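You operate a simulated robot arm through the tools that you are given. There is no shell and no other tool. Be economical: measure what you need, move in short steps, check, and stop when the job is done.

Carry out the task below with a simulated two-armed robot. There is one attempt and no reset: what you move stays moved.

Task
Zero the check meter, then trim the unit's vacuum display to match it.
Fine: Hold the meter while you turn its knob to 0.0. Start once with the inlet shut, trim, press stop, open the inlet lever and turn the key to A.

The check looks at the end state, three seconds after you hand in, the way a careful person would. Anything else that was tipped, shoved, dropped, spilled or broken makes it a failure.

Robot
Two 7-joint arms with two-finger parallel grippers on one trunk, on a base that drives. Base frame: it is fixed to the floor where the robot stands at the start and does not move with it; the origin is under the middle of the robot, x ahead of it, y to its left, z up. Units: m, degrees, N and s.
The left shoulder is at the start at [0.07, 0.13, 1.276], the right one opposite. With the tool pointing down near the work surface each hand reaches from about 0.1 to 0.3 m from the robot's upright axis, wherever it stands, measured 20 degrees to its own side. Places, roughly: inlet lever [0.7, -0.8, 1]; key switch [0.6, 0, 1.1]; start button [0.6, -0.2, 1.2]; stop button [0.6, -0.3, 1.2]; trim knob [0.6, -0.2, 1.1]; unit display [0.6, -0.2, 1.4]; zero knob [0.5, 0.2, 0.6]. Payload 1.57 kg a hand.
The tool frame of a hand sits at the grasp point between the pads (the TCP): z along the fingers, y along the line on which they close. The tips reach 0.03 m beyond it. Largest opening 0.08 m; finger width 0.017, thickness 0.012; the body of the gripper, 0.04 by 0.082 m, starts 0.08 m behind the TCP.
Orientation is that of the tool frame in the base frame, as a unit quaternion [x, y, z, w]. With the fingers straight down and closing along the base's y, the tool's x points along the base's -x, its y along +y and its z along -z.

Tools
- The arms move only by the tool jog_arm. It takes "left_commands", "right_commands" or both (then of equal length, played together; a hand with none holds still); each is a list of rows, each an object (a shift or turn left out is 0, a gripper value left out holds the last) with "dp": the shift along the base's x, y, z in units of 40 mm (1.0 is 40 mm), a list of three; "turn": the turn, a rotation vector about the base's x, y, z in units of 5 degrees (1.0 is 5 degrees), a list of three; "claw": the finger opening in mm, from 0 to 80. In form: [{"dp": [dx, dy, dz], "turn": [wx, wy, wz], "claw": claw}, ...]. A call has 1 to 20 rows; each row shifts and turns the commanded pose from where the row before left it. A call with a number of a shift or a turn outside -1 to 1 is refused whole. Rows are played at 5 a second. More than 0.05 m and 8.6 degrees between two rows, or a gripper value outside its range, and nothing of the call is played. A pose out of reach is approached as far as the arm can. The call stops where the force on the tool passes 40 N (or 10 N more than at its start, if that is more) or the arm is blocked; 0.2 s more then pass. The fingers move at their own pace (about 0.108 m/s each) and stop on an object; they squeeze with about 33 N. The grip force told is the motor's: it shows also when the fingers shut on nothing. Time passes only in rows, and 0.2 s behind the last, so rows that do not move let the fingers close. The reply holds the time, the measured pose of the TCP, the force on the tool along the base axes, the opening and the grip force, in the units named above and with some noise, with the torque about the TCP (base axes, N m) and any sound that the robot's microphone picked up, and new pictures: "show" is both (left out), scene, wrist or none (wrist: the cameras of the hands that moved).
- Cameras (640 x 400 px; columns grow to the right, rows downward): "scene" is now at [0.1381, -0.0009, 1.5015]; the picture's right is [-0.01, -1.00, -0.00], its down [-0.61, 0.01, -0.79] and it looks along [0.79, -0.01, -0.61] (base axes); focal length 214 px, centre (320, 200). "left" rides on the left gripper at [0.072, 0.007, -0.122] in its tool frame; the picture's right is [-0.09, 1.00, 0.00], its down [-0.84, -0.08, -0.54] and it looks along [-0.54, -0.05, 0.84] (tool axes); focal length 238 px, centre (320, 200). "right" rides on the right gripper at [0.072, -0.007, -0.122] in its tool frame; the picture's right is [0.09, 1.00, 0.00], its down [-0.84, 0.08, -0.54] and it looks along [-0.54, 0.05, 0.84] (tool axes); focal length 238 px, centre (320, 200). There is no depth. A picture from a camera that has moved, and an enlarged one, comes with that camera's place and axes in the base frame and with its lens.
- raise_lower(by): slides the trunk up (or, below 0, down) by that many m; the arms and the scene camera ride with it, the base frame stays. It gives what a move gives, with no picture.
- base_move(legs): drives the robot by 1 to 6 legs, each [ahead, left, turn to the left] in m, m and degrees, along the robot's own axes; the way and the turn of a leg run together, so that a leg with both is an arc; at most 1.5 m and 180 degrees a leg. The arms and the cameras ride along, it lands a little off, and it stops where it bumps. It gives what a move gives, and a new picture of the scene camera.
- head_to(pan, tilt): turns the head with the scene camera to pan (to the left, within 86 degrees either way) and tilt (down, from -29 to 69), counted from straight ahead of the robot. It gives what a move gives, and a new picture of the scene camera.
- zoom(camera, box): a new picture of the part [left, top, right, bottom] of that camera's present view, enlarged. No time passes.
- hand_in(): hands the job in; it is judged then, once.

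Go step by step. Nothing tells you exact positions but the pictures and the camera data: compare them with the known pose of the tool, close in by small moves and look again before you grip or let go. The budget is 120 turns and 260 pictures, counting those below and the enlarged ones. Unless the task says otherwise, let go and move clear before handing in, and close with one line.

The tools are called after ">>>" by a JSON object that holds its "api" and its "payload". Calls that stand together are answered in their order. jog_arm: Moves the arms, as the interface text tells. Its arguments: {"type":"object","properties":{"left_commands":{"type":"array","items":{"type":"object","properties":{"dp":{"type":"array","items":{"type":"number"}},"turn":{"type":"array","items":{"type":"number"}},"claw":{"type":"number"}}}},"right_commands":{"type":"array","items":{"type":"object","properties":{"dp":{"type":"array","items":{"type":"number"}},"turn":{"type":"array","items":{"type":"number"}},"claw":{"type":"number"}}}},"show":{"type":"string","enum":["both","scene","wrist","none"]}},"required":[]} The other tools are called the same way: raise_lower (by) slides the trunk up or down; base_move (legs) drives the base; head_to (pan, tilt) turns the head that bears the scene camera; zoom (camera, box) takes an enlarged picture of a part of a camera's view; hand_in () hands the job in.

At the start:

```text
time_s: 0.0
left_eef_pos: [0.2669, 0.0782, 1.3772]
left_tcp_rot: [-0.002, 1.0, -0.001, 0.002]
left_force: [0.5, 0.0, -0.3]
left_moment: [0.0, 0.03, 0.0]
left_opening: 0.0798
left_finger_force: 0.1
right_eef_pos: [0.3387, -0.1715, 1.3046]
right_tcp_rot: [-0.001, 1.0, 0.0, 0.0]
right_force: [0.4, 0.1, -1.0]
right_moment: [0.01, 0.01, 0.01]
right_opening: 0.0798
right_finger_force: 0.1
trunk travel left (down, up): [-0.914, 0.026]
robot x, y, heading: [0.0013, 0.0018, 0.1]
head pan, tilt: [-0.5, 37.8]
```

scene: 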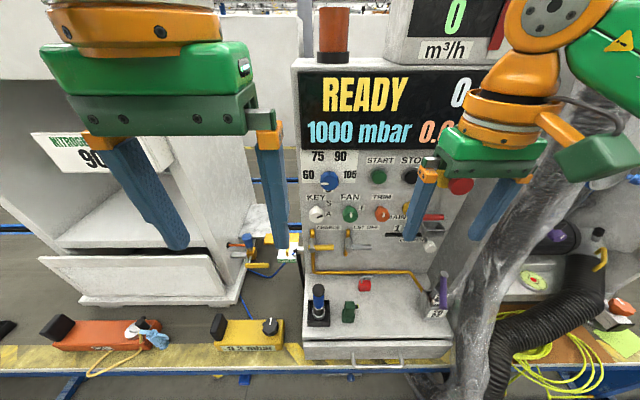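
right: 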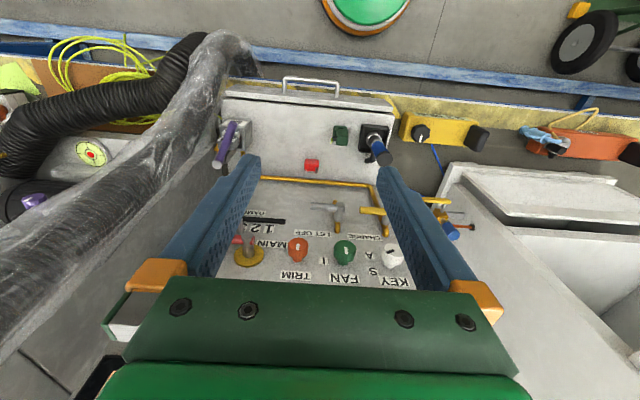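
left: 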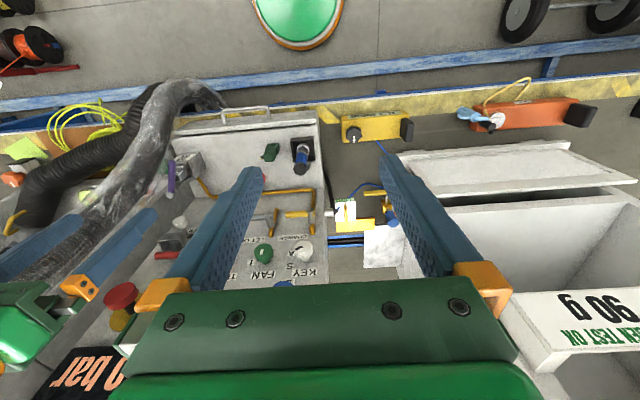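

The unit's panel is ahead, with the yellow check meter ("0.3 mbar") on the bench to the left. I'll look closer before moving anything.

>>> {"api": "zoom", "payload": {"camera": "scene", "box": [290, 60, 500, 260]}}

>>> {"api": "zoom", "payload": {"camera": "scene", "box": [180, 220, 480, 400]}}

>>> {"api": "head_to", "payload": {"pan": -35, "tilt": 30}}

```text
2.00 times, centred on (395, 160) of scene
camera zoom: at [0.1381, -0.0009, 1.5015], right [-0.01, -1.0, 0.0], down [-0.61, 0.01, -0.79], along [0.79, -0.01, -0.61], focal length 429 px, centre (170, 280)
```

zoom: 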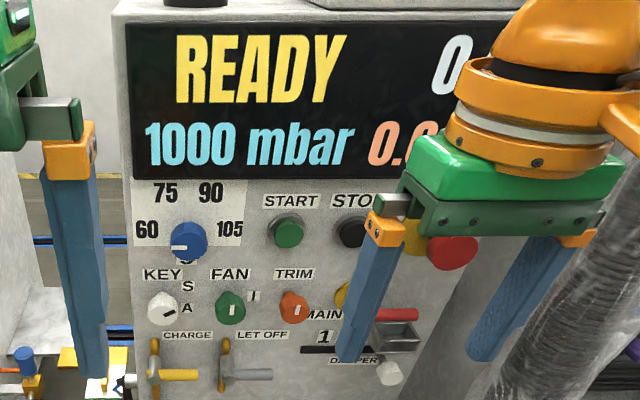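

```text
2.13 times, centred on (330, 310) of scene
camera zoom: at [0.1381, -0.0009, 1.5015], right [-0.01, -1.0, 0.0], down [-0.61, 0.01, -0.79], along [0.79, -0.01, -0.61], focal length 458 px, centre (299, -35)
```

zoom: 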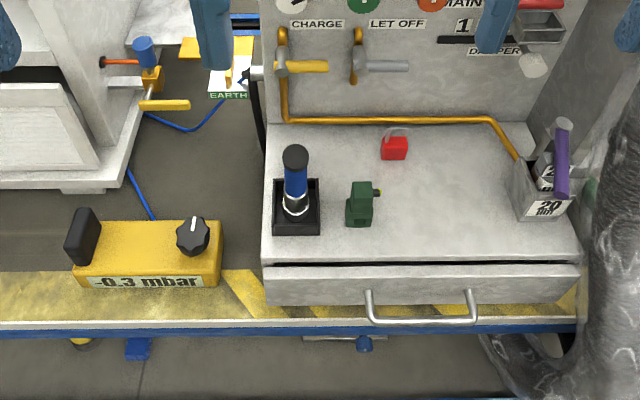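

```text
time_s: 1.0
left_eef_pos: [0.2673, 0.0773, 1.3779]
left_tcp_rot: [-0.001, 1.0, -0.002, 0.002]
left_force: [0.0, 0.0, 1.1]
left_moment: [-0.01, 0.0, 0.01]
left_opening: 0.0801
left_finger_force: 0.0
right_eef_pos: [0.3393, -0.1693, 1.3047]
right_tcp_rot: [0.0, 1.0, 0.0, 0.0]
right_force: [-0.1, 0.3, 0.3]
right_moment: [0.02, 0.01, -0.04]
right_opening: 0.0803
right_finger_force: 0.1
trunk travel left (down, up): [-0.914, 0.026]
robot x, y, heading: [-0.0033, 0.0022, 0.0]
head pan, tilt: [-35.0, 30.0]
camera scene: at [0.1259, -0.0519, 1.5136], right [-0.57, -0.82, 0.0], down [-0.41, 0.29, -0.87], along [0.71, -0.5, -0.5], focal length 214 px, centre (320, 200)
```

scene: 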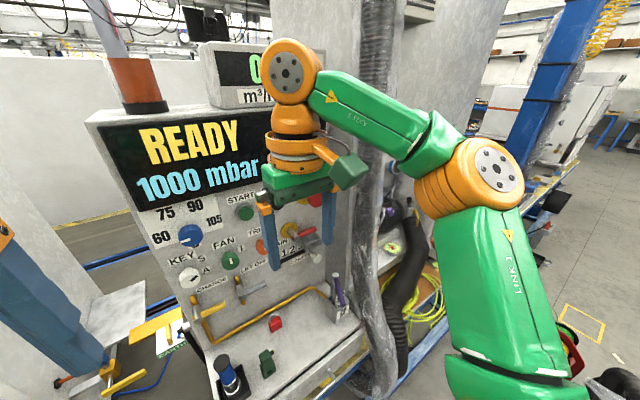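

>>> {"api": "head_to", "payload": {"pan": -60, "tilt": 35}}

>>> {"api": "head_to", "payload": {"pan": 0, "tilt": 65}}

>>> {"api": "head_to", "payload": {"pan": 15, "tilt": 0}}

```text
time_s: 1.9
left_eef_pos: [0.2656, 0.0796, 1.3769]
left_tcp_rot: [-0.002, 1.0, -0.002, 0.001]
left_force: [0.2, 0.4, 0.2]
left_moment: [-0.01, -0.01, 0.02]
left_opening: 0.0801
left_finger_force: 0.1
right_eef_pos: [0.3383, -0.1701, 1.305]
right_tcp_rot: [0.0, 1.0, 0.0, 0.0]
right_force: [0.1, -0.5, -0.6]
right_moment: [-0.01, -0.03, -0.03]
right_opening: 0.0799
right_finger_force: 0.2
trunk travel left (down, up): [-0.914, 0.026]
robot x, y, heading: [-0.002, -0.0007, 0.0]
head pan, tilt: [-60.0, 35.0]
camera scene: at [0.0959, -0.0763, 1.5058], right [-0.87, -0.5, 0.0], down [-0.29, 0.5, -0.82], along [0.41, -0.71, -0.57], focal length 214 px, centre (320, 200)
```

scene: 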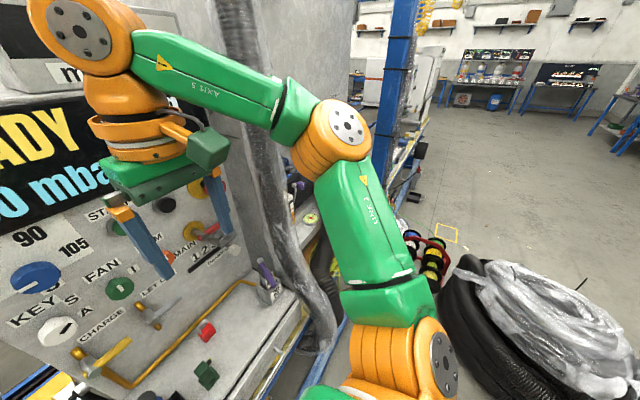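

```text
time_s: 3.2
left_eef_pos: [0.2659, 0.0793, 1.3782]
left_tcp_rot: [-0.001, 1.0, -0.001, 0.002]
left_force: [0.3, -0.5, -0.1]
left_moment: [0.05, 0.01, 0.0]
left_opening: 0.08
left_finger_force: 0.1
right_eef_pos: [0.3381, -0.17, 1.3057]
right_tcp_rot: [0.0, 1.0, 0.0, 0.0]
right_force: [-0.7, -0.4, 0.0]
right_moment: [0.01, 0.02, 0.01]
right_opening: 0.0801
right_finger_force: 0.0
trunk travel left (down, up): [-0.914, 0.026]
robot x, y, heading: [0.001, 0.0008, -0.2]
head pan, tilt: [0.0, 65.0]
camera scene: at [0.1125, -0.0003, 1.466], right [0.0, -1.0, 0.0], down [-0.91, 0.0, -0.42], along [0.42, 0.0, -0.91], focal length 214 px, centre (320, 200)
```

scene: 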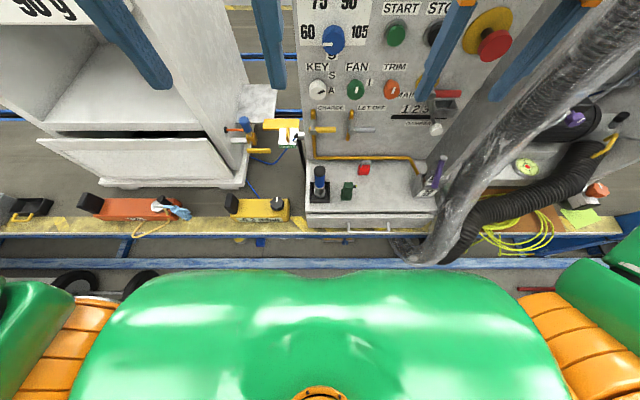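

```text
time_s: 4.5
left_eef_pos: [0.2665, 0.0782, 1.3772]
left_tcp_rot: [-0.001, 1.0, -0.001, 0.001]
left_force: [0.2, -0.2, 0.3]
left_moment: [0.01, -0.01, 0.0]
left_opening: 0.0799
left_finger_force: 0.2
right_eef_pos: [0.3391, -0.17, 1.3049]
right_tcp_rot: [0.0, 1.0, 0.0, 0.001]
right_force: [-0.7, -0.3, -0.3]
right_moment: [-0.02, 0.0, 0.02]
right_opening: 0.0801
right_finger_force: 0.0
trunk travel left (down, up): [-0.914, 0.026]
robot x, y, heading: [0.0026, 0.0007, 0.0]
head pan, tilt: [15.0, 0.0]
camera scene: at [0.1388, 0.0231, 1.5619], right [0.26, -0.97, 0.0], down [0.0, 0.0, -1.0], along [0.97, 0.26, 0.0], focal length 214 px, centre (320, 200)
```

scene: 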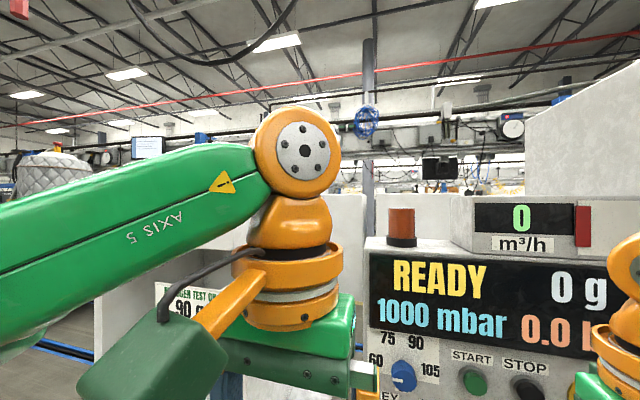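

The meter is at about (0.49, 0.19–0.38, 0.6). I'll shift the robot left so both hands straddle it, then lower the trunk.

>>> {"api": "base_move", "payload": {"legs": [[0, 0.28, 0]]}}

>>> {"api": "raise_lower", "payload": {"by": -0.4}}

>>> {"api": "head_to", "payload": {"pan": 0, "tilt": 45}}

```text
time_s: 6.5
left_eef_pos: [0.2678, 0.3572, 1.3772]
left_tcp_rot: [0.002, 1.0, 0.0, 0.002]
left_force: [-0.5, -0.4, -0.3]
left_moment: [0.05, -0.06, 0.01]
left_opening: 0.08
left_finger_force: 0.0
right_eef_pos: [0.3392, 0.1109, 1.3034]
right_tcp_rot: [0.004, 1.0, 0.001, 0.0]
right_force: [0.9, 1.0, -0.1]
right_moment: [0.02, 0.01, 0.01]
right_opening: 0.0802
right_finger_force: 0.1
trunk travel left (down, up): [-0.914, 0.026]
robot x, y, heading: [0.0027, 0.2868, -0.2]
head pan, tilt: [15.0, 0.0]
camera scene: at [0.1397, 0.3037, 1.562], right [0.25, -0.97, 0.0], down [0.0, 0.0, -1.0], along [0.97, 0.25, 0.0], focal length 214 px, centre (320, 200)
```

scene: 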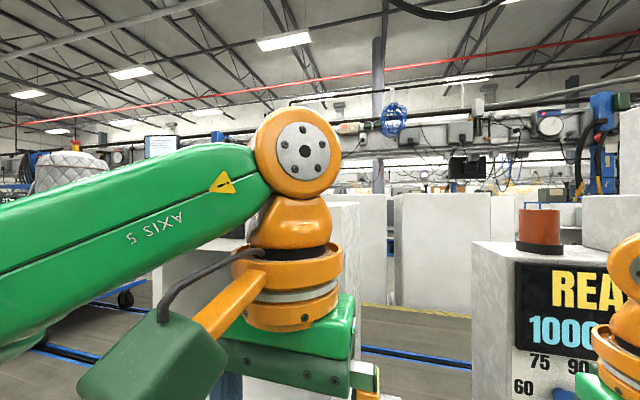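

```text
time_s: 10.4
left_eef_pos: [0.2677, 0.362, 0.9778]
left_tcp_rot: [0.002, 1.0, 0.0, 0.001]
left_force: [-0.2, -0.3, 0.4]
left_moment: [-0.01, -0.01, -0.04]
left_opening: 0.0801
left_finger_force: 0.0
right_eef_pos: [0.3382, 0.1137, 0.9052]
right_tcp_rot: [0.003, 1.0, 0.0, 0.0]
right_force: [-0.7, 0.8, -0.8]
right_moment: [-0.02, 0.05, 0.01]
right_opening: 0.0805
right_finger_force: 0.0
trunk travel left (down, up): [-0.514, 0.426]
robot x, y, heading: [0.0008, 0.2876, -0.3]
head pan, tilt: [15.0, 0.0]
```

```text
time_s: 11.5
left_eef_pos: [0.2675, 0.3613, 0.9785]
left_tcp_rot: [0.002, 1.0, -0.001, 0.002]
left_force: [-1.3, 0.1, -0.7]
left_moment: [0.01, 0.01, 0.02]
left_opening: 0.08
left_finger_force: 0.0
right_eef_pos: [0.3384, 0.1148, 0.9043]
right_tcp_rot: [0.004, 1.0, 0.0, 0.001]
right_force: [-0.3, 0.4, -0.1]
right_moment: [0.04, 0.04, 0.01]
right_opening: 0.0799
right_finger_force: 0.0
trunk travel left (down, up): [-0.514, 0.426]
robot x, y, heading: [-0.0001, 0.2848, -0.2]
head pan, tilt: [0.0, 45.0]
camera scene: at [0.1339, 0.2851, 1.0911], right [-0.01, -1.0, 0.0], down [-0.71, 0.0, -0.71], along [0.71, 0.0, -0.71], focal length 214 px, centre (320, 200)
```

scene: 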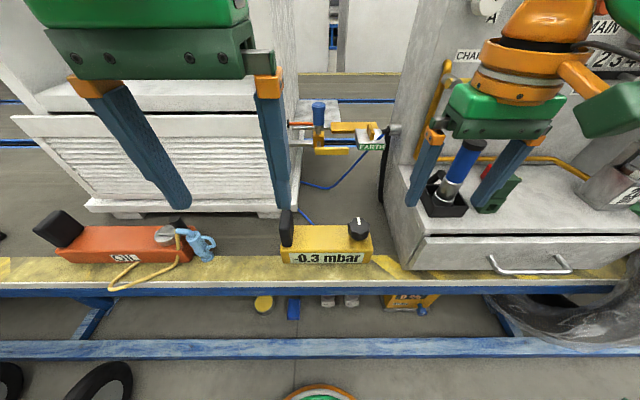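

>>> {"api": "zoom", "payload": {"camera": "scene", "box": [260, 190, 400, 280]}}

>>> {"api": "zoom", "payload": {"camera": "left", "box": [160, 0, 480, 200]}}

>>> {"api": "zoom", "payload": {"camera": "right", "box": [260, 0, 580, 200]}}

```text
4.44 times, centred on (330, 235) of scene
camera zoom: at [0.1339, 0.2851, 1.0911], right [-0.01, -1.0, 0.0], down [-0.71, 0.0, -0.71], along [0.71, 0.0, -0.71], focal length 953 px, centre (276, 44)
```

zoom: 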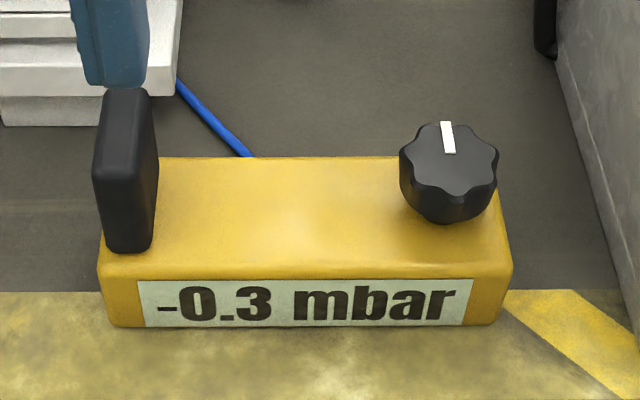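

```text
2.00 times, centred on (320, 100) of left
camera zoom: at [0.1941, 0.3705, 1.0997], right [0.1, 1.0, 0.0], down [0.83, -0.08, 0.55], along [0.54, -0.05, -0.84], focal length 477 px, centre (320, 400)
```

zoom: 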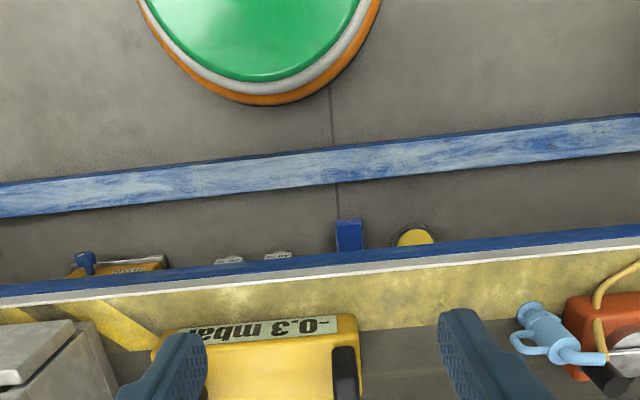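

```text
2.00 times, centred on (420, 100) of right
camera zoom: at [0.2673, 0.1086, 1.0251], right [-0.09, 1.0, 0.0], down [0.84, 0.07, 0.54], along [0.54, 0.05, -0.84], focal length 477 px, centre (120, 400)
```

zoom: 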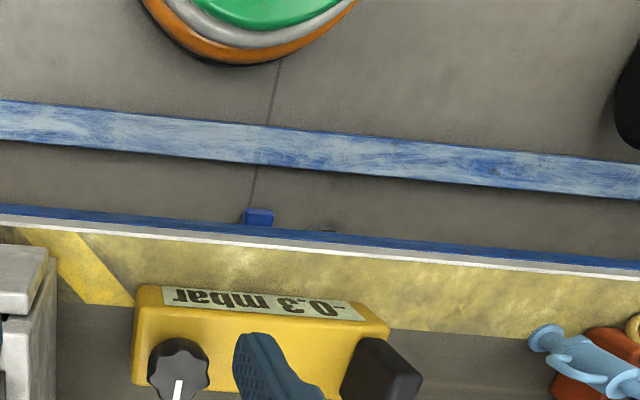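

>>> {"api": "jog_arm", "payload": {"left_commands": [{"dp": [0.9, 0.05, 0]}, {"dp": [0.9, 0.05, 0]}, {"dp": [0.9, 0.05, 0]}, {"dp": [0.9, 0.05, 0]}], "right_commands": [{"dp": [0.9, 0.4, 0]}, {"dp": [0.9, 0.4, 0]}, {"dp": [0.9, 0.4, 0]}, {"dp": [0.9, 0.4, 0]}], "show": "none"}}

>>> {"api": "head_to", "payload": {"pan": -50, "tilt": 35}}

>>> {"api": "head_to", "payload": {"pan": 40, "tilt": 40}}

```text
time_s: 12.5
left_eef_pos: [0.3768, 0.3765, 0.9384]
left_tcp_rot: [0.003, 1.0, -0.002, 0.003]
left_force: [0.3, 0.8, -0.2]
left_moment: [-0.02, 0.01, -0.01]
left_opening: 0.0801
left_finger_force: 0.0
left hand out of reach, approached as far as the arm can: row 2, 3, 4
right_eef_pos: [0.4111, 0.1464, 0.9042]
right_tcp_rot: [0.002, 1.0, 0.0, 0.001]
right_force: [0.2, 0.5, -0.2]
right_moment: [0.0, -0.04, 0.0]
right_opening: 0.0799
right_finger_force: 0.1
right hand out of reach, approached as far as the arm can: row 3, 4
trunk travel left (down, up): [-0.514, 0.426]
robot x, y, heading: [0.0011, 0.2896, -0.4]
head pan, tilt: [0.0, 45.0]
```

```text
time_s: 13.7
left_eef_pos: [0.3753, 0.378, 0.9387]
left_tcp_rot: [0.002, 1.0, -0.001, 0.002]
left_force: [-0.4, 0.2, 0.8]
left_moment: [0.0, 0.01, 0.04]
left_opening: 0.0801
left_finger_force: 0.1
right_eef_pos: [0.4094, 0.1467, 0.9068]
right_tcp_rot: [0.004, 1.0, 0.0, 0.001]
right_force: [-0.3, 0.1, 0.3]
right_moment: [0.02, 0.01, 0.0]
right_opening: 0.08
right_finger_force: 0.1
trunk travel left (down, up): [-0.514, 0.426]
robot x, y, heading: [0.0022, 0.2911, -0.3]
head pan, tilt: [-50.0, 35.0]
camera scene: at [0.1088, 0.2179, 1.1058], right [-0.77, -0.64, 0.0], down [-0.37, 0.44, -0.82], along [0.52, -0.63, -0.57], focal length 214 px, centre (320, 200)
```

scene: 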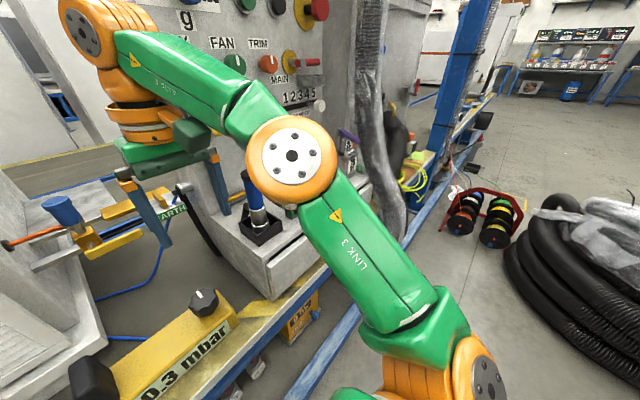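

```text
time_s: 15.3
left_eef_pos: [0.3749, 0.3769, 0.94]
left_tcp_rot: [0.003, 1.0, -0.001, 0.002]
left_force: [1.4, -0.5, -1.2]
left_moment: [0.04, 0.02, 0.02]
left_opening: 0.0801
left_finger_force: 0.1
right_eef_pos: [0.4102, 0.1467, 0.9068]
right_tcp_rot: [0.003, 1.0, -0.001, 0.001]
right_force: [0.0, 0.1, -0.3]
right_moment: [0.0, 0.02, 0.02]
right_opening: 0.08
right_finger_force: 0.0
trunk travel left (down, up): [-0.514, 0.426]
robot x, y, heading: [-0.0004, 0.2822, -0.5]
head pan, tilt: [40.0, 40.0]
camera scene: at [0.1181, 0.3398, 1.0982], right [0.64, -0.77, 0.0], down [-0.5, -0.41, -0.77], along [0.59, 0.49, -0.64], focal length 214 px, centre (320, 200)
```

scene: 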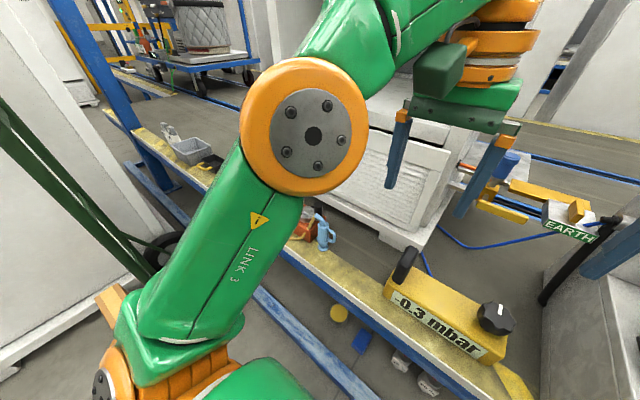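

Reach is short, so I'll shift left 0.12 (this also keeps the right elbow away from the tall blue tool) and forward a little, with hands still high.

>>> {"api": "base_move", "payload": {"legs": [[0, 0.12, 0], [0.08, 0, 0]]}}

>>> {"api": "head_to", "payload": {"pan": -25, "tilt": 50}}

```text
time_s: 17.4
left_eef_pos: [0.4596, 0.4987, 0.9386]
left_tcp_rot: [0.002, 1.0, -0.001, 0.004]
left_force: [0.0, 0.5, 1.0]
left_moment: [0.02, 0.0, -0.03]
left_opening: 0.0801
left_finger_force: 0.1
right_eef_pos: [0.493, 0.2682, 0.9057]
right_tcp_rot: [0.003, 1.0, 0.0, 0.001]
right_force: [0.2, 0.5, -0.2]
right_moment: [-0.01, 0.02, -0.05]
right_opening: 0.08
right_finger_force: 0.0
trunk travel left (down, up): [-0.514, 0.426]
robot x, y, heading: [0.0847, 0.4074, -0.4]
head pan, tilt: [40.0, 40.0]
stopped in leg 2: the robot was blocked; the commanded pose is now the measured one
camera scene: at [0.2016, 0.4621, 1.0982], right [0.64, -0.77, 0.0], down [-0.5, -0.41, -0.77], along [0.59, 0.49, -0.64], focal length 214 px, centre (320, 200)
```

scene: 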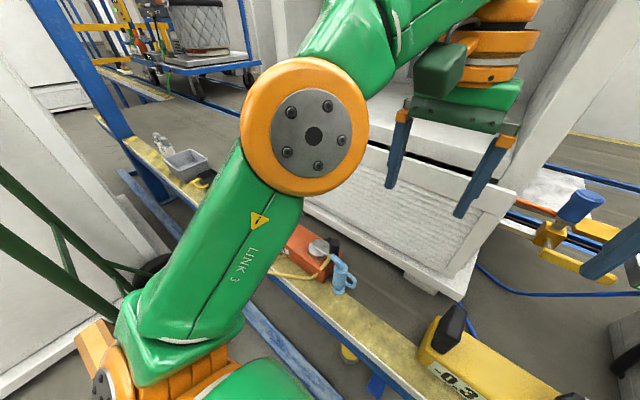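

```text
time_s: 18.8
left_eef_pos: [0.4581, 0.4994, 0.9391]
left_tcp_rot: [0.003, 1.0, -0.002, 0.004]
left_force: [0.3, 0.1, -0.1]
left_moment: [-0.04, 0.01, 0.03]
left_opening: 0.0801
left_finger_force: 0.0
right_eef_pos: [0.4923, 0.271, 0.9063]
right_tcp_rot: [0.003, 1.0, 0.0, 0.001]
right_force: [-0.3, 0.5, -0.7]
right_moment: [-0.02, -0.02, -0.01]
right_opening: 0.0801
right_finger_force: 0.0
trunk travel left (down, up): [-0.514, 0.426]
robot x, y, heading: [0.0842, 0.4065, -0.4]
head pan, tilt: [-25.0, 50.0]
camera scene: at [0.2054, 0.3751, 1.0841], right [-0.43, -0.9, 0.0], down [-0.69, 0.33, -0.64], along [0.58, -0.27, -0.77], focal length 214 px, centre (320, 200)
```

scene: 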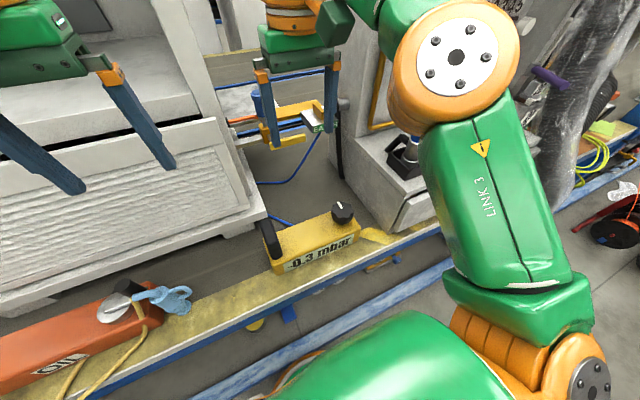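

>>> {"api": "jog_arm", "payload": {"left_commands": [{"dp": [0.1, -0.5, -0.8]}, {"dp": [0.2, -0.5, -0.8]}, {"dp": [0.2, -0.6, -0.8]}, {"dp": [0.2, -0.6, -0.8]}, {"dp": [0.2, -0.95, -0.8]}], "right_commands": [{"dp": [0, 0, -0.8]}, {"dp": [0, 0, -0.8]}, {"dp": [0, -0.5, -0.8]}, {"dp": [0, -0.5, -0.8]}, {"dp": [0, -0.5, -0.5]}]}}

```text
refused: row 5 steps farther than a row can; nothing moved
```

>>> {"api": "jog_arm", "payload": {"left_commands": [{"dp": [0.1, -0.6, -0.8]}, {"dp": [0.2, -0.6, -0.8]}, {"dp": [0.2, -0.65, -0.8]}, {"dp": [0.2, -0.65, -0.8]}, {"dp": [0.2, -0.65, -0.8]}], "right_commands": [{"dp": [0, 0, -0.8]}, {"dp": [0, 0, -0.8]}, {"dp": [0, -0.5, -0.8]}, {"dp": [0, -0.5, -0.8]}, {"dp": [0, -0.5, -0.5]}]}}

```text
time_s: 20.0
left_eef_pos: [0.4925, 0.3726, 0.7754]
left_tcp_rot: [0.002, 1.0, -0.001, 0.002]
left_force: [0.4, 0.3, -0.3]
left_moment: [0.0, 0.0, -0.02]
left_opening: 0.08
left_finger_force: 0.0
right_eef_pos: [0.4901, 0.2055, 0.7565]
right_tcp_rot: [0.003, 1.0, 0.001, 0.001]
right_force: [-0.6, 0.8, -0.5]
right_moment: [0.01, -0.01, 0.0]
right_opening: 0.0798
right_finger_force: 0.0
trunk travel left (down, up): [-0.514, 0.426]
robot x, y, heading: [0.0818, 0.4107, -0.5]
head pan, tilt: [-25.0, 50.0]
camera scene: at [0.206, 0.3733, 1.084], right [-0.43, -0.9, 0.0], down [-0.69, 0.33, -0.64], along [0.58, -0.27, -0.77], focal length 214 px, centre (320, 200)
camera right: at [0.4187, 0.2, 0.8765], right [-0.08, 1.0, 0.0], down [0.84, 0.07, 0.54], along [0.54, 0.05, -0.84], focal length 238 px, centre (320, 200)
camera left: at [0.4182, 0.3798, 0.8987], right [0.1, 1.0, 0.0], down [0.83, -0.08, 0.55], along [0.54, -0.05, -0.84], focal length 238 px, centre (320, 200)
```

scene: 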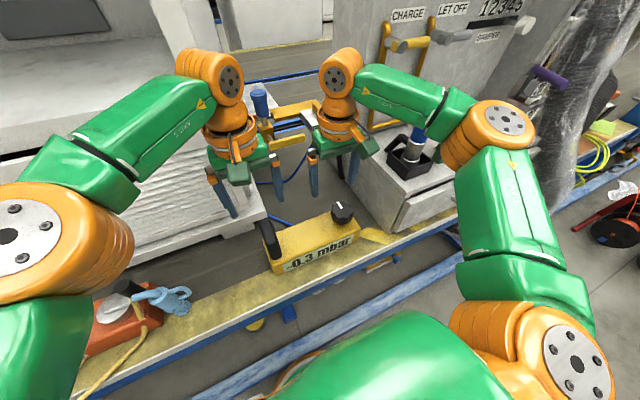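
right: 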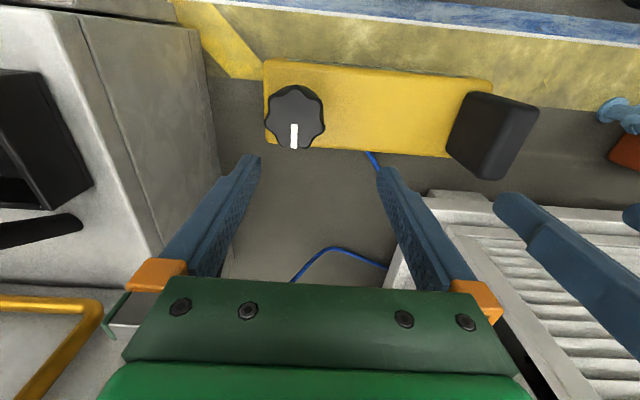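
left: 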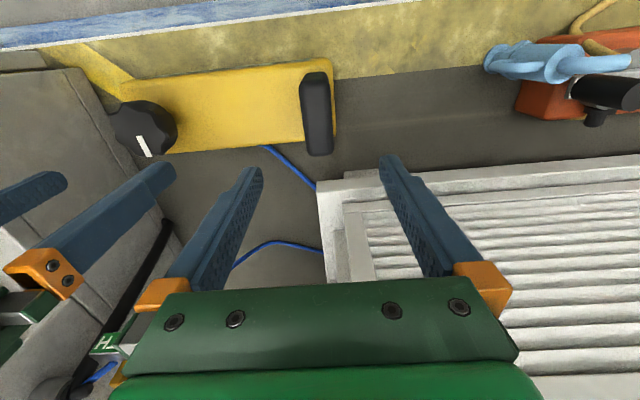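

>>> {"api": "zoom", "payload": {"camera": "left", "box": [240, 40, 400, 170]}}

>>> {"api": "zoom", "payload": {"camera": "scene", "box": [230, 180, 390, 290]}}

>>> {"api": "zoom", "payload": {"camera": "right", "box": [240, 40, 560, 240]}}

```text
3.08 times, centred on (320, 105) of left
camera zoom: at [0.4182, 0.3798, 0.8987], right [0.1, 1.0, 0.0], down [0.83, -0.08, 0.55], along [0.54, -0.05, -0.84], focal length 733 px, centre (320, 492)
```

zoom: 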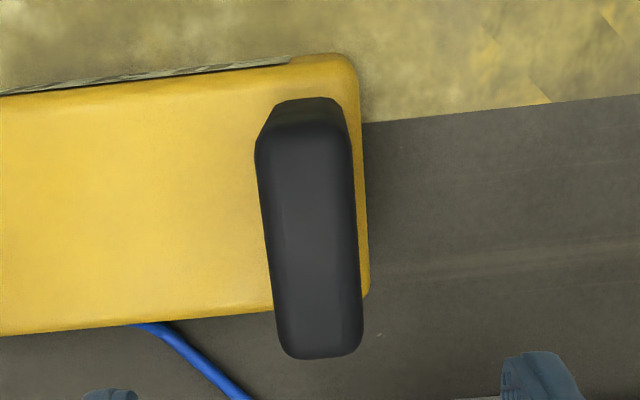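

```text
3.64 times, centred on (310, 235) of scene
camera zoom: at [0.206, 0.3733, 1.084], right [-0.43, -0.9, 0.0], down [-0.69, 0.33, -0.64], along [0.58, -0.27, -0.77], focal length 780 px, centre (356, 73)
```

zoom: 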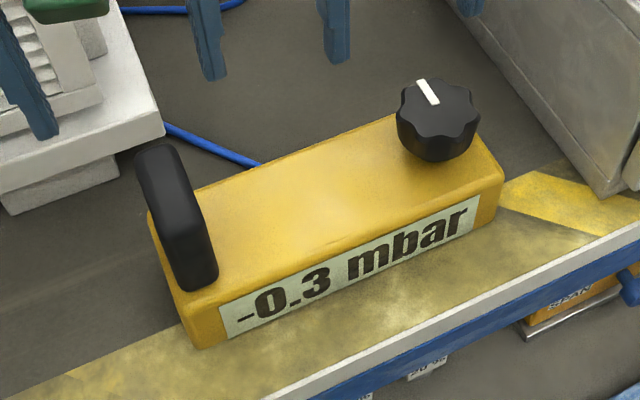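

```text
2.00 times, centred on (400, 140) of right
camera zoom: at [0.4187, 0.2, 0.8765], right [-0.08, 1.0, 0.0], down [0.84, 0.07, 0.54], along [0.54, 0.05, -0.84], focal length 477 px, centre (160, 320)
```

zoom: 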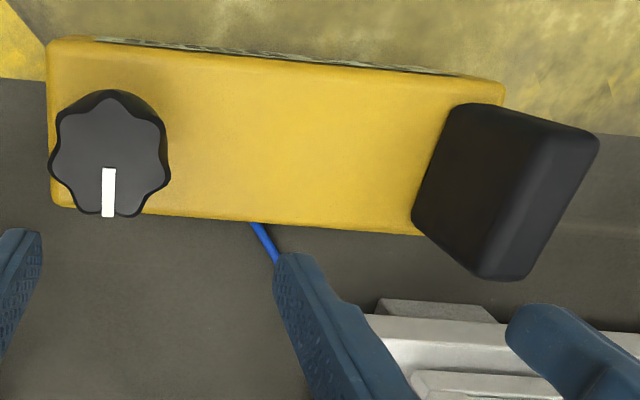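

>>> {"api": "jog_arm", "payload": {"left_commands": [{"dp": [-0.36, 0, -0.8]}, {"dp": [0, 0, -0.8]}, {"dp": [0, 0, -0.8]}, {"dp": [0, 0, -0.6]}], "right_commands": [{"dp": [-0.25, -0.5, -0.2]}, {"dp": [0, 0, -0.2]}, {"dp": [0, 0, -0.2]}, {"dp": [0, 0, -0.2]}]}}

```text
time_s: 21.0
left_eef_pos: [0.4783, 0.373, 0.654]
left_tcp_rot: [0.002, 1.0, -0.001, 0.003]
left_force: [0.9, -0.7, 0.3]
left_moment: [0.01, -0.01, -0.02]
left_opening: 0.0797
left_finger_force: 0.0
right_eef_pos: [0.4816, 0.189, 0.7237]
right_tcp_rot: [0.003, 1.0, 0.0, 0.001]
right_force: [0.8, -0.1, 0.7]
right_moment: [-0.01, -0.04, 0.0]
right_opening: 0.0799
right_finger_force: 0.1
trunk travel left (down, up): [-0.514, 0.426]
robot x, y, heading: [0.084, 0.4062, -0.6]
head pan, tilt: [-25.0, 50.0]
camera scene: at [0.2057, 0.3749, 1.084], right [-0.43, -0.9, 0.0], down [-0.69, 0.33, -0.64], along [0.58, -0.28, -0.77], focal length 214 px, centre (320, 200)
camera right: at [0.4099, 0.1837, 0.8443], right [-0.09, 1.0, 0.0], down [0.84, 0.07, 0.54], along [0.54, 0.05, -0.84], focal length 238 px, centre (320, 200)
camera left: at [0.405, 0.3818, 0.7768], right [0.1, 1.0, 0.0], down [0.83, -0.08, 0.55], along [0.54, -0.06, -0.84], focal length 238 px, centre (320, 200)
```

scene: 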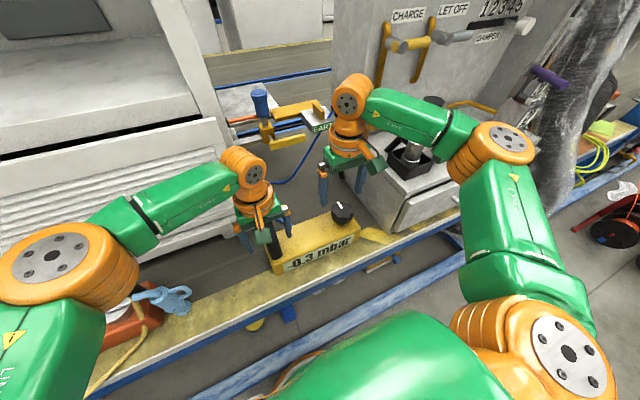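
right: 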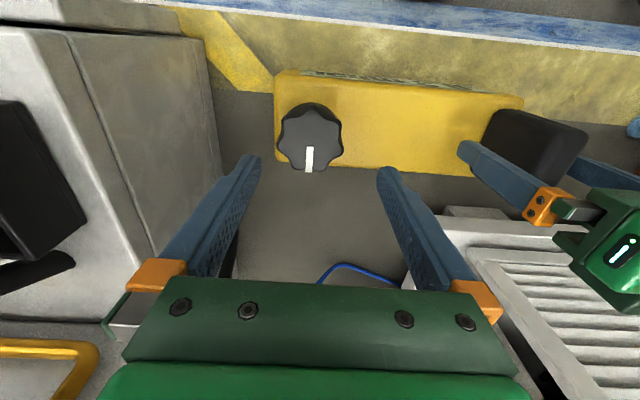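
left: 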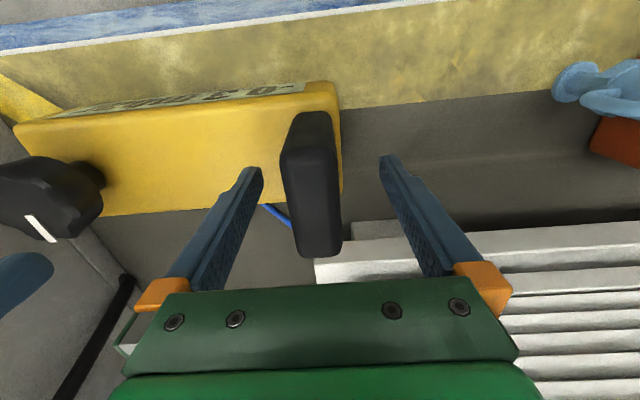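

The left fingers straddle the meter's grip plate. I'll lower 1 cm, close, and then inspect.

>>> {"api": "jog_arm", "payload": {"left_commands": [{"dp": [0.1, -0.02, -0.25]}, {"claw": 20}, {"claw": 10}, {"claw": 10}], "show": "wrist"}}

>>> {"api": "zoom", "payload": {"camera": "right", "box": [240, 60, 400, 180]}}

```text
time_s: 22.0
left_eef_pos: [0.4835, 0.3725, 0.6466]
left_tcp_rot: [0.003, 1.0, -0.001, 0.004]
left_force: [-0.3, -1.3, 0.2]
left_moment: [0.32, -0.09, -0.02]
left_opening: 0.0274
left_finger_force: 32.8
right_eef_pos: [0.4809, 0.1893, 0.7246]
right_tcp_rot: [0.003, 1.0, 0.0, 0.001]
right_force: [-0.5, 0.1, -0.1]
right_moment: [0.01, -0.01, 0.01]
right_opening: 0.0801
right_finger_force: 0.1
trunk travel left (down, up): [-0.514, 0.426]
robot x, y, heading: [0.0829, 0.4073, -0.1]
head pan, tilt: [-25.0, 50.0]
camera left: at [0.4092, 0.38, 0.7683], right [0.1, 1.0, 0.0], down [0.83, -0.08, 0.55], along [0.54, -0.06, -0.84], focal length 238 px, centre (320, 200)
```

left: 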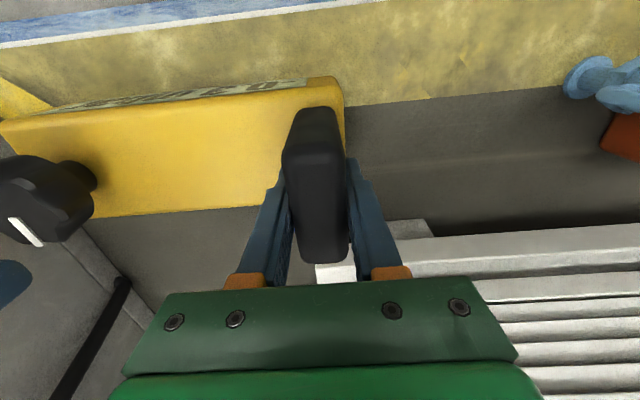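

```text
3.33 times, centred on (320, 120) of right
camera zoom: at [0.4096, 0.1833, 0.8444], right [-0.09, 1.0, 0.0], down [0.84, 0.07, 0.54], along [0.54, 0.05, -0.84], focal length 794 px, centre (320, 467)
```

zoom: 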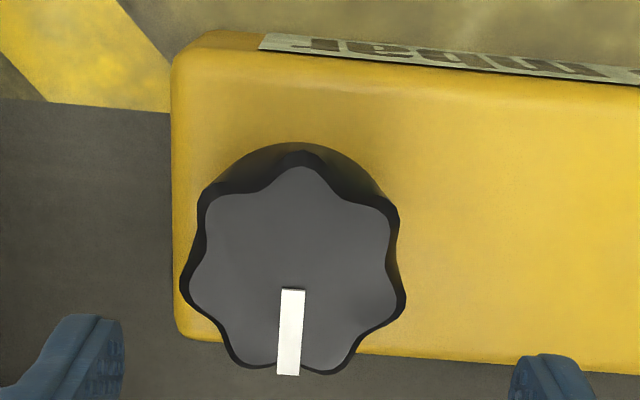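

>>> {"api": "jog_arm", "payload": {"right_commands": [{"dp": [-0.3, -0.12, 0]}, {"dp": [0, 0, -0.6]}, {"dp": [0, 0, -0.6]}], "show": "wrist"}}

>>> {"api": "zoom", "payload": {"camera": "scene", "box": [220, 140, 400, 290]}}

```text
time_s: 22.8
left_eef_pos: [0.4824, 0.3725, 0.6463]
left_tcp_rot: [0.003, 1.0, -0.001, 0.002]
left_force: [-1.8, -0.7, 0.0]
left_moment: [0.39, 0.04, 0.04]
left_opening: 0.0278
left_finger_force: 32.8
right_eef_pos: [0.4704, 0.1834, 0.6789]
right_tcp_rot: [0.004, 1.0, 0.0, 0.003]
right_force: [-0.7, -0.5, 0.4]
right_moment: [0.0, 0.0, 0.03]
right_opening: 0.0796
right_finger_force: 0.0
trunk travel left (down, up): [-0.514, 0.426]
robot x, y, heading: [0.0852, 0.4089, -0.6]
head pan, tilt: [-25.0, 50.0]
camera right: at [0.3987, 0.1782, 0.7985], right [-0.08, 1.0, 0.0], down [0.84, 0.07, 0.54], along [0.54, 0.05, -0.84], focal length 238 px, centre (320, 200)
```

right: 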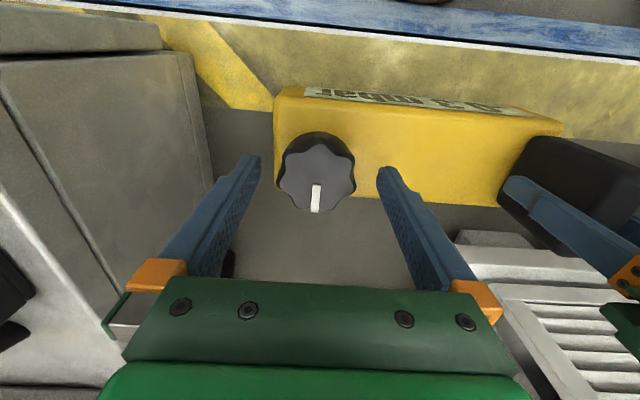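

```text
2.67 times, centred on (310, 215) of scene
camera zoom: at [0.2053, 0.3747, 1.0841], right [-0.43, -0.9, 0.0], down [-0.69, 0.33, -0.64], along [0.58, -0.27, -0.77], focal length 572 px, centre (347, 160)
```

zoom: 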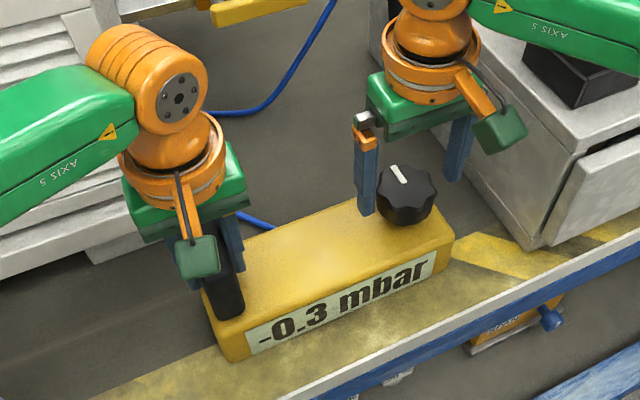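

>>> {"api": "jog_arm", "payload": {"right_commands": [{"dp": [0, 0.03, -0.4]}, {"dp": [0, 0, -0.35]}], "show": "wrist"}}

>>> {"api": "zoom", "payload": {"camera": "scene", "box": [260, 150, 400, 260]}}

```text
time_s: 23.4
left_eef_pos: [0.4837, 0.3722, 0.6463]
left_tcp_rot: [0.002, 1.0, -0.002, 0.004]
left_force: [-0.5, 0.6, -1.0]
left_moment: [0.45, 0.01, 0.04]
left_opening: 0.0277
left_finger_force: 32.7
right_eef_pos: [0.4694, 0.1846, 0.6463]
right_tcp_rot: [0.003, 1.0, 0.0, 0.002]
right_force: [0.6, -0.2, 0.7]
right_moment: [0.0, 0.0, 0.04]
right_opening: 0.0804
right_finger_force: 0.1
trunk travel left (down, up): [-0.514, 0.426]
robot x, y, heading: [0.0859, 0.4104, -0.3]
head pan, tilt: [-25.0, 50.0]
camera right: at [0.398, 0.1794, 0.7672], right [-0.09, 1.0, 0.0], down [0.84, 0.07, 0.54], along [0.54, 0.05, -0.84], focal length 238 px, centre (320, 200)
```

right: 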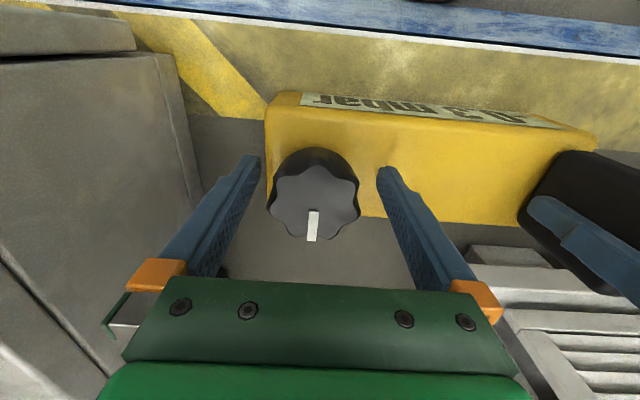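

```text
3.64 times, centred on (330, 205) of scene
camera zoom: at [0.2054, 0.3748, 1.0841], right [-0.43, -0.9, 0.0], down [-0.69, 0.33, -0.64], along [0.58, -0.28, -0.77], focal length 780 px, centre (284, 182)
```

zoom: 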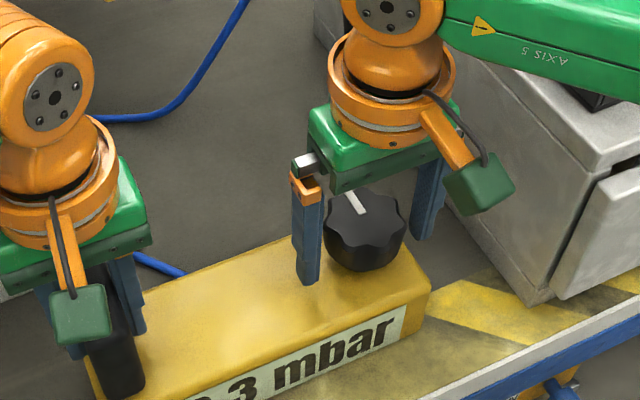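

>>> {"api": "jog_arm", "payload": {"right_commands": [{"dp": [0, -0.07, 0]}, {"claw": 45}, {"claw": 30}, {"claw": 30}], "show": "wrist"}}

>>> {"api": "zoom", "payload": {"camera": "scene", "box": [260, 150, 400, 290]}}

```text
time_s: 24.4
left_eef_pos: [0.4843, 0.3733, 0.6461]
left_tcp_rot: [0.002, 1.0, -0.001, 0.004]
left_force: [6.2, -0.6, 0.3]
left_moment: [0.43, 0.04, 1.04]
left_opening: 0.0297
left_finger_force: 33.3
right_eef_pos: [0.4695, 0.1822, 0.6466]
right_tcp_rot: [0.003, 1.0, -0.001, 0.001]
right_force: [-6.0, 2.3, -0.3]
right_moment: [-0.08, -0.04, 0.1]
right_opening: 0.0323
right_finger_force: 1.5
trunk travel left (down, up): [-0.514, 0.426]
robot x, y, heading: [0.0819, 0.407, -0.3]
head pan, tilt: [-25.0, 50.0]
camera right: at [0.3981, 0.1769, 0.7678], right [-0.09, 1.0, 0.0], down [0.84, 0.07, 0.54], along [0.54, 0.05, -0.84], focal length 238 px, centre (320, 200)
```

right: 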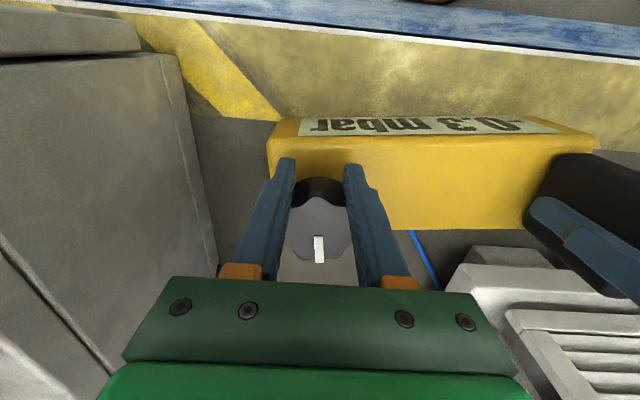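

```text
2.86 times, centred on (330, 220) of scene
camera zoom: at [0.2055, 0.3753, 1.0841], right [-0.43, -0.9, 0.0], down [-0.69, 0.33, -0.64], along [0.58, -0.28, -0.77], focal length 613 px, centre (291, 143)
```

zoom: 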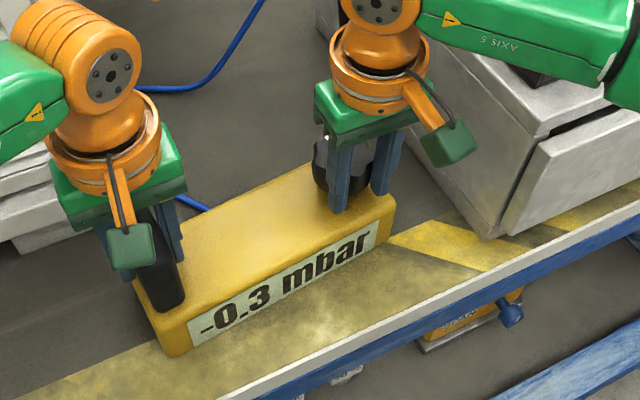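

The fingers closed on the knob's near side, so its center is farther in x. I'll reopen and recenter.

>>> {"api": "jog_arm", "payload": {"right_commands": [{"claw": 80}, {"claw": 80}], "show": "wrist"}}

>>> {"api": "zoom", "payload": {"camera": "right", "box": [200, 60, 440, 210]}}

>>> {"api": "zoom", "payload": {"camera": "scene", "box": [220, 140, 400, 290]}}

```text
time_s: 25.0
left_eef_pos: [0.4826, 0.3726, 0.6453]
left_tcp_rot: [0.003, 1.0, -0.002, 0.002]
left_force: [-1.8, 0.3, 0.0]
left_moment: [0.43, 0.26, 0.01]
left_opening: 0.0278
left_finger_force: 33.4
right_eef_pos: [0.4696, 0.1805, 0.6495]
right_tcp_rot: [0.003, 1.0, 0.001, 0.003]
right_force: [-0.2, 0.7, 0.0]
right_moment: [0.01, 0.02, -0.04]
right_opening: 0.0801
right_finger_force: 0.0
trunk travel left (down, up): [-0.514, 0.426]
robot x, y, heading: [0.0835, 0.4081, -0.2]
head pan, tilt: [-25.0, 50.0]
camera right: at [0.398, 0.1765, 0.7678], right [-0.09, 1.0, 0.0], down [0.84, 0.07, 0.54], along [0.54, 0.05, -0.84], focal length 238 px, centre (320, 200)
```

right: 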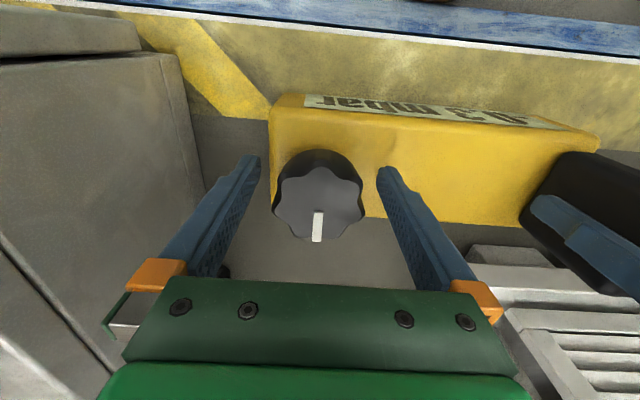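

```text
2.67 times, centred on (320, 135) of right
camera zoom: at [0.398, 0.1765, 0.7678], right [-0.09, 1.0, 0.0], down [0.84, 0.07, 0.54], along [0.54, 0.05, -0.84], focal length 636 px, centre (320, 373)
```

zoom: 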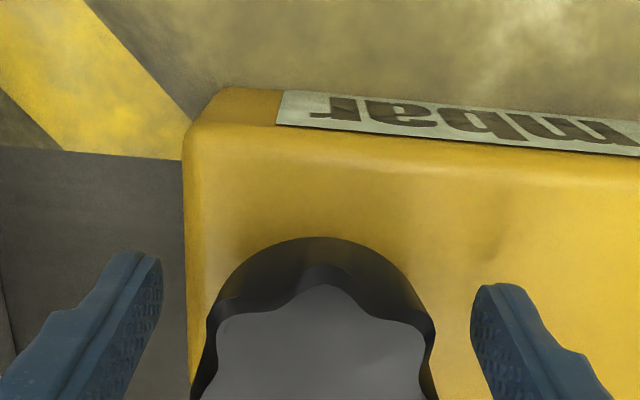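

```text
2.67 times, centred on (310, 215) of scene
camera zoom: at [0.2052, 0.3748, 1.0841], right [-0.43, -0.9, 0.0], down [-0.69, 0.33, -0.64], along [0.58, -0.28, -0.77], focal length 572 px, centre (347, 160)
```

zoom: 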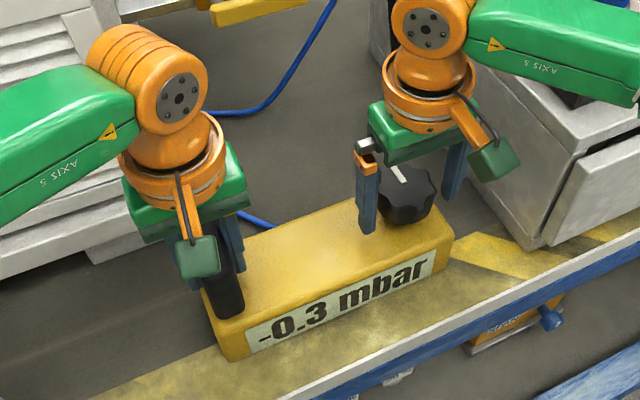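

>>> {"api": "jog_arm", "payload": {"right_commands": [{"dp": [0.44, 0.03, 0]}, {"dp": [0, 0, -0.4]}], "show": "wrist"}}

>>> {"api": "zoom", "payload": {"camera": "scene", "box": [270, 150, 390, 250]}}

>>> {"api": "zoom", "payload": {"camera": "left", "box": [0, 100, 240, 260]}}

```text
time_s: 25.6
left_eef_pos: [0.4831, 0.3724, 0.6471]
left_tcp_rot: [0.002, 1.0, 0.0, 0.004]
left_force: [1.5, -3.1, -5.9]
left_moment: [1.05, 0.12, 0.45]
left_opening: 0.0278
left_finger_force: 33.1
right_eef_pos: [0.4888, 0.1832, 0.6308]
right_tcp_rot: [0.004, 1.0, 0.001, 0.003]
right_force: [-2.3, -1.5, 11.1]
right_moment: [-0.23, 0.1, 0.19]
right_opening: 0.0797
right_finger_force: 0.1
trunk travel left (down, up): [-0.514, 0.426]
robot x, y, heading: [0.0816, 0.4082, -0.0]
head pan, tilt: [-25.0, 50.0]
camera right: at [0.4168, 0.1781, 0.7501], right [-0.09, 1.0, 0.0], down [0.83, 0.07, 0.55], along [0.54, 0.05, -0.84], focal length 238 px, centre (320, 200)
```

right: 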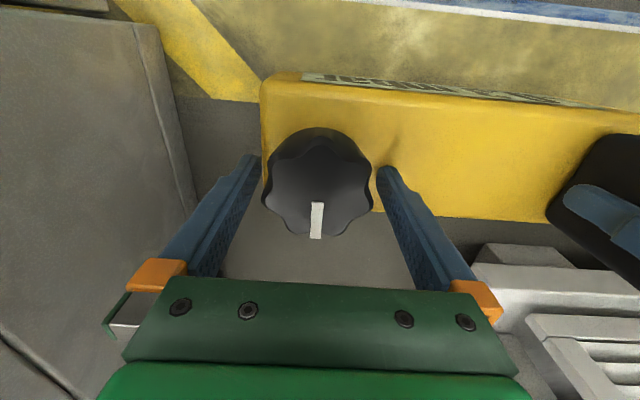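

```text
4.00 times, centred on (330, 200) of scene
camera zoom: at [0.2048, 0.3743, 1.0842], right [-0.43, -0.9, 0.0], down [-0.69, 0.33, -0.64], along [0.58, -0.28, -0.77], focal length 858 px, centre (280, 200)
```

zoom: 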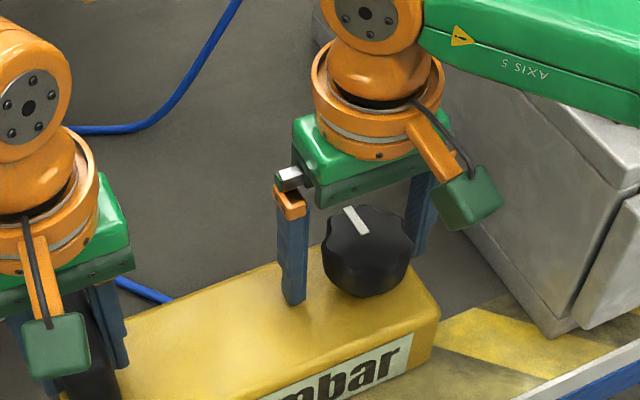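

```text
2.50 times, centred on (120, 180) of left
camera zoom: at [0.4089, 0.3797, 0.7683], right [0.1, 1.0, 0.0], down [0.83, -0.08, 0.55], along [0.55, -0.05, -0.84], focal length 596 px, centre (820, 250)
```

zoom: 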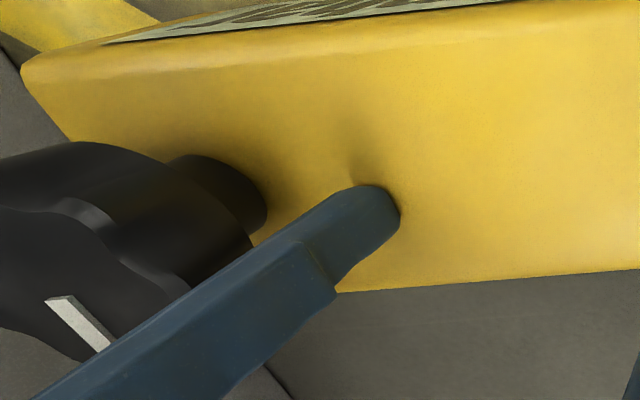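

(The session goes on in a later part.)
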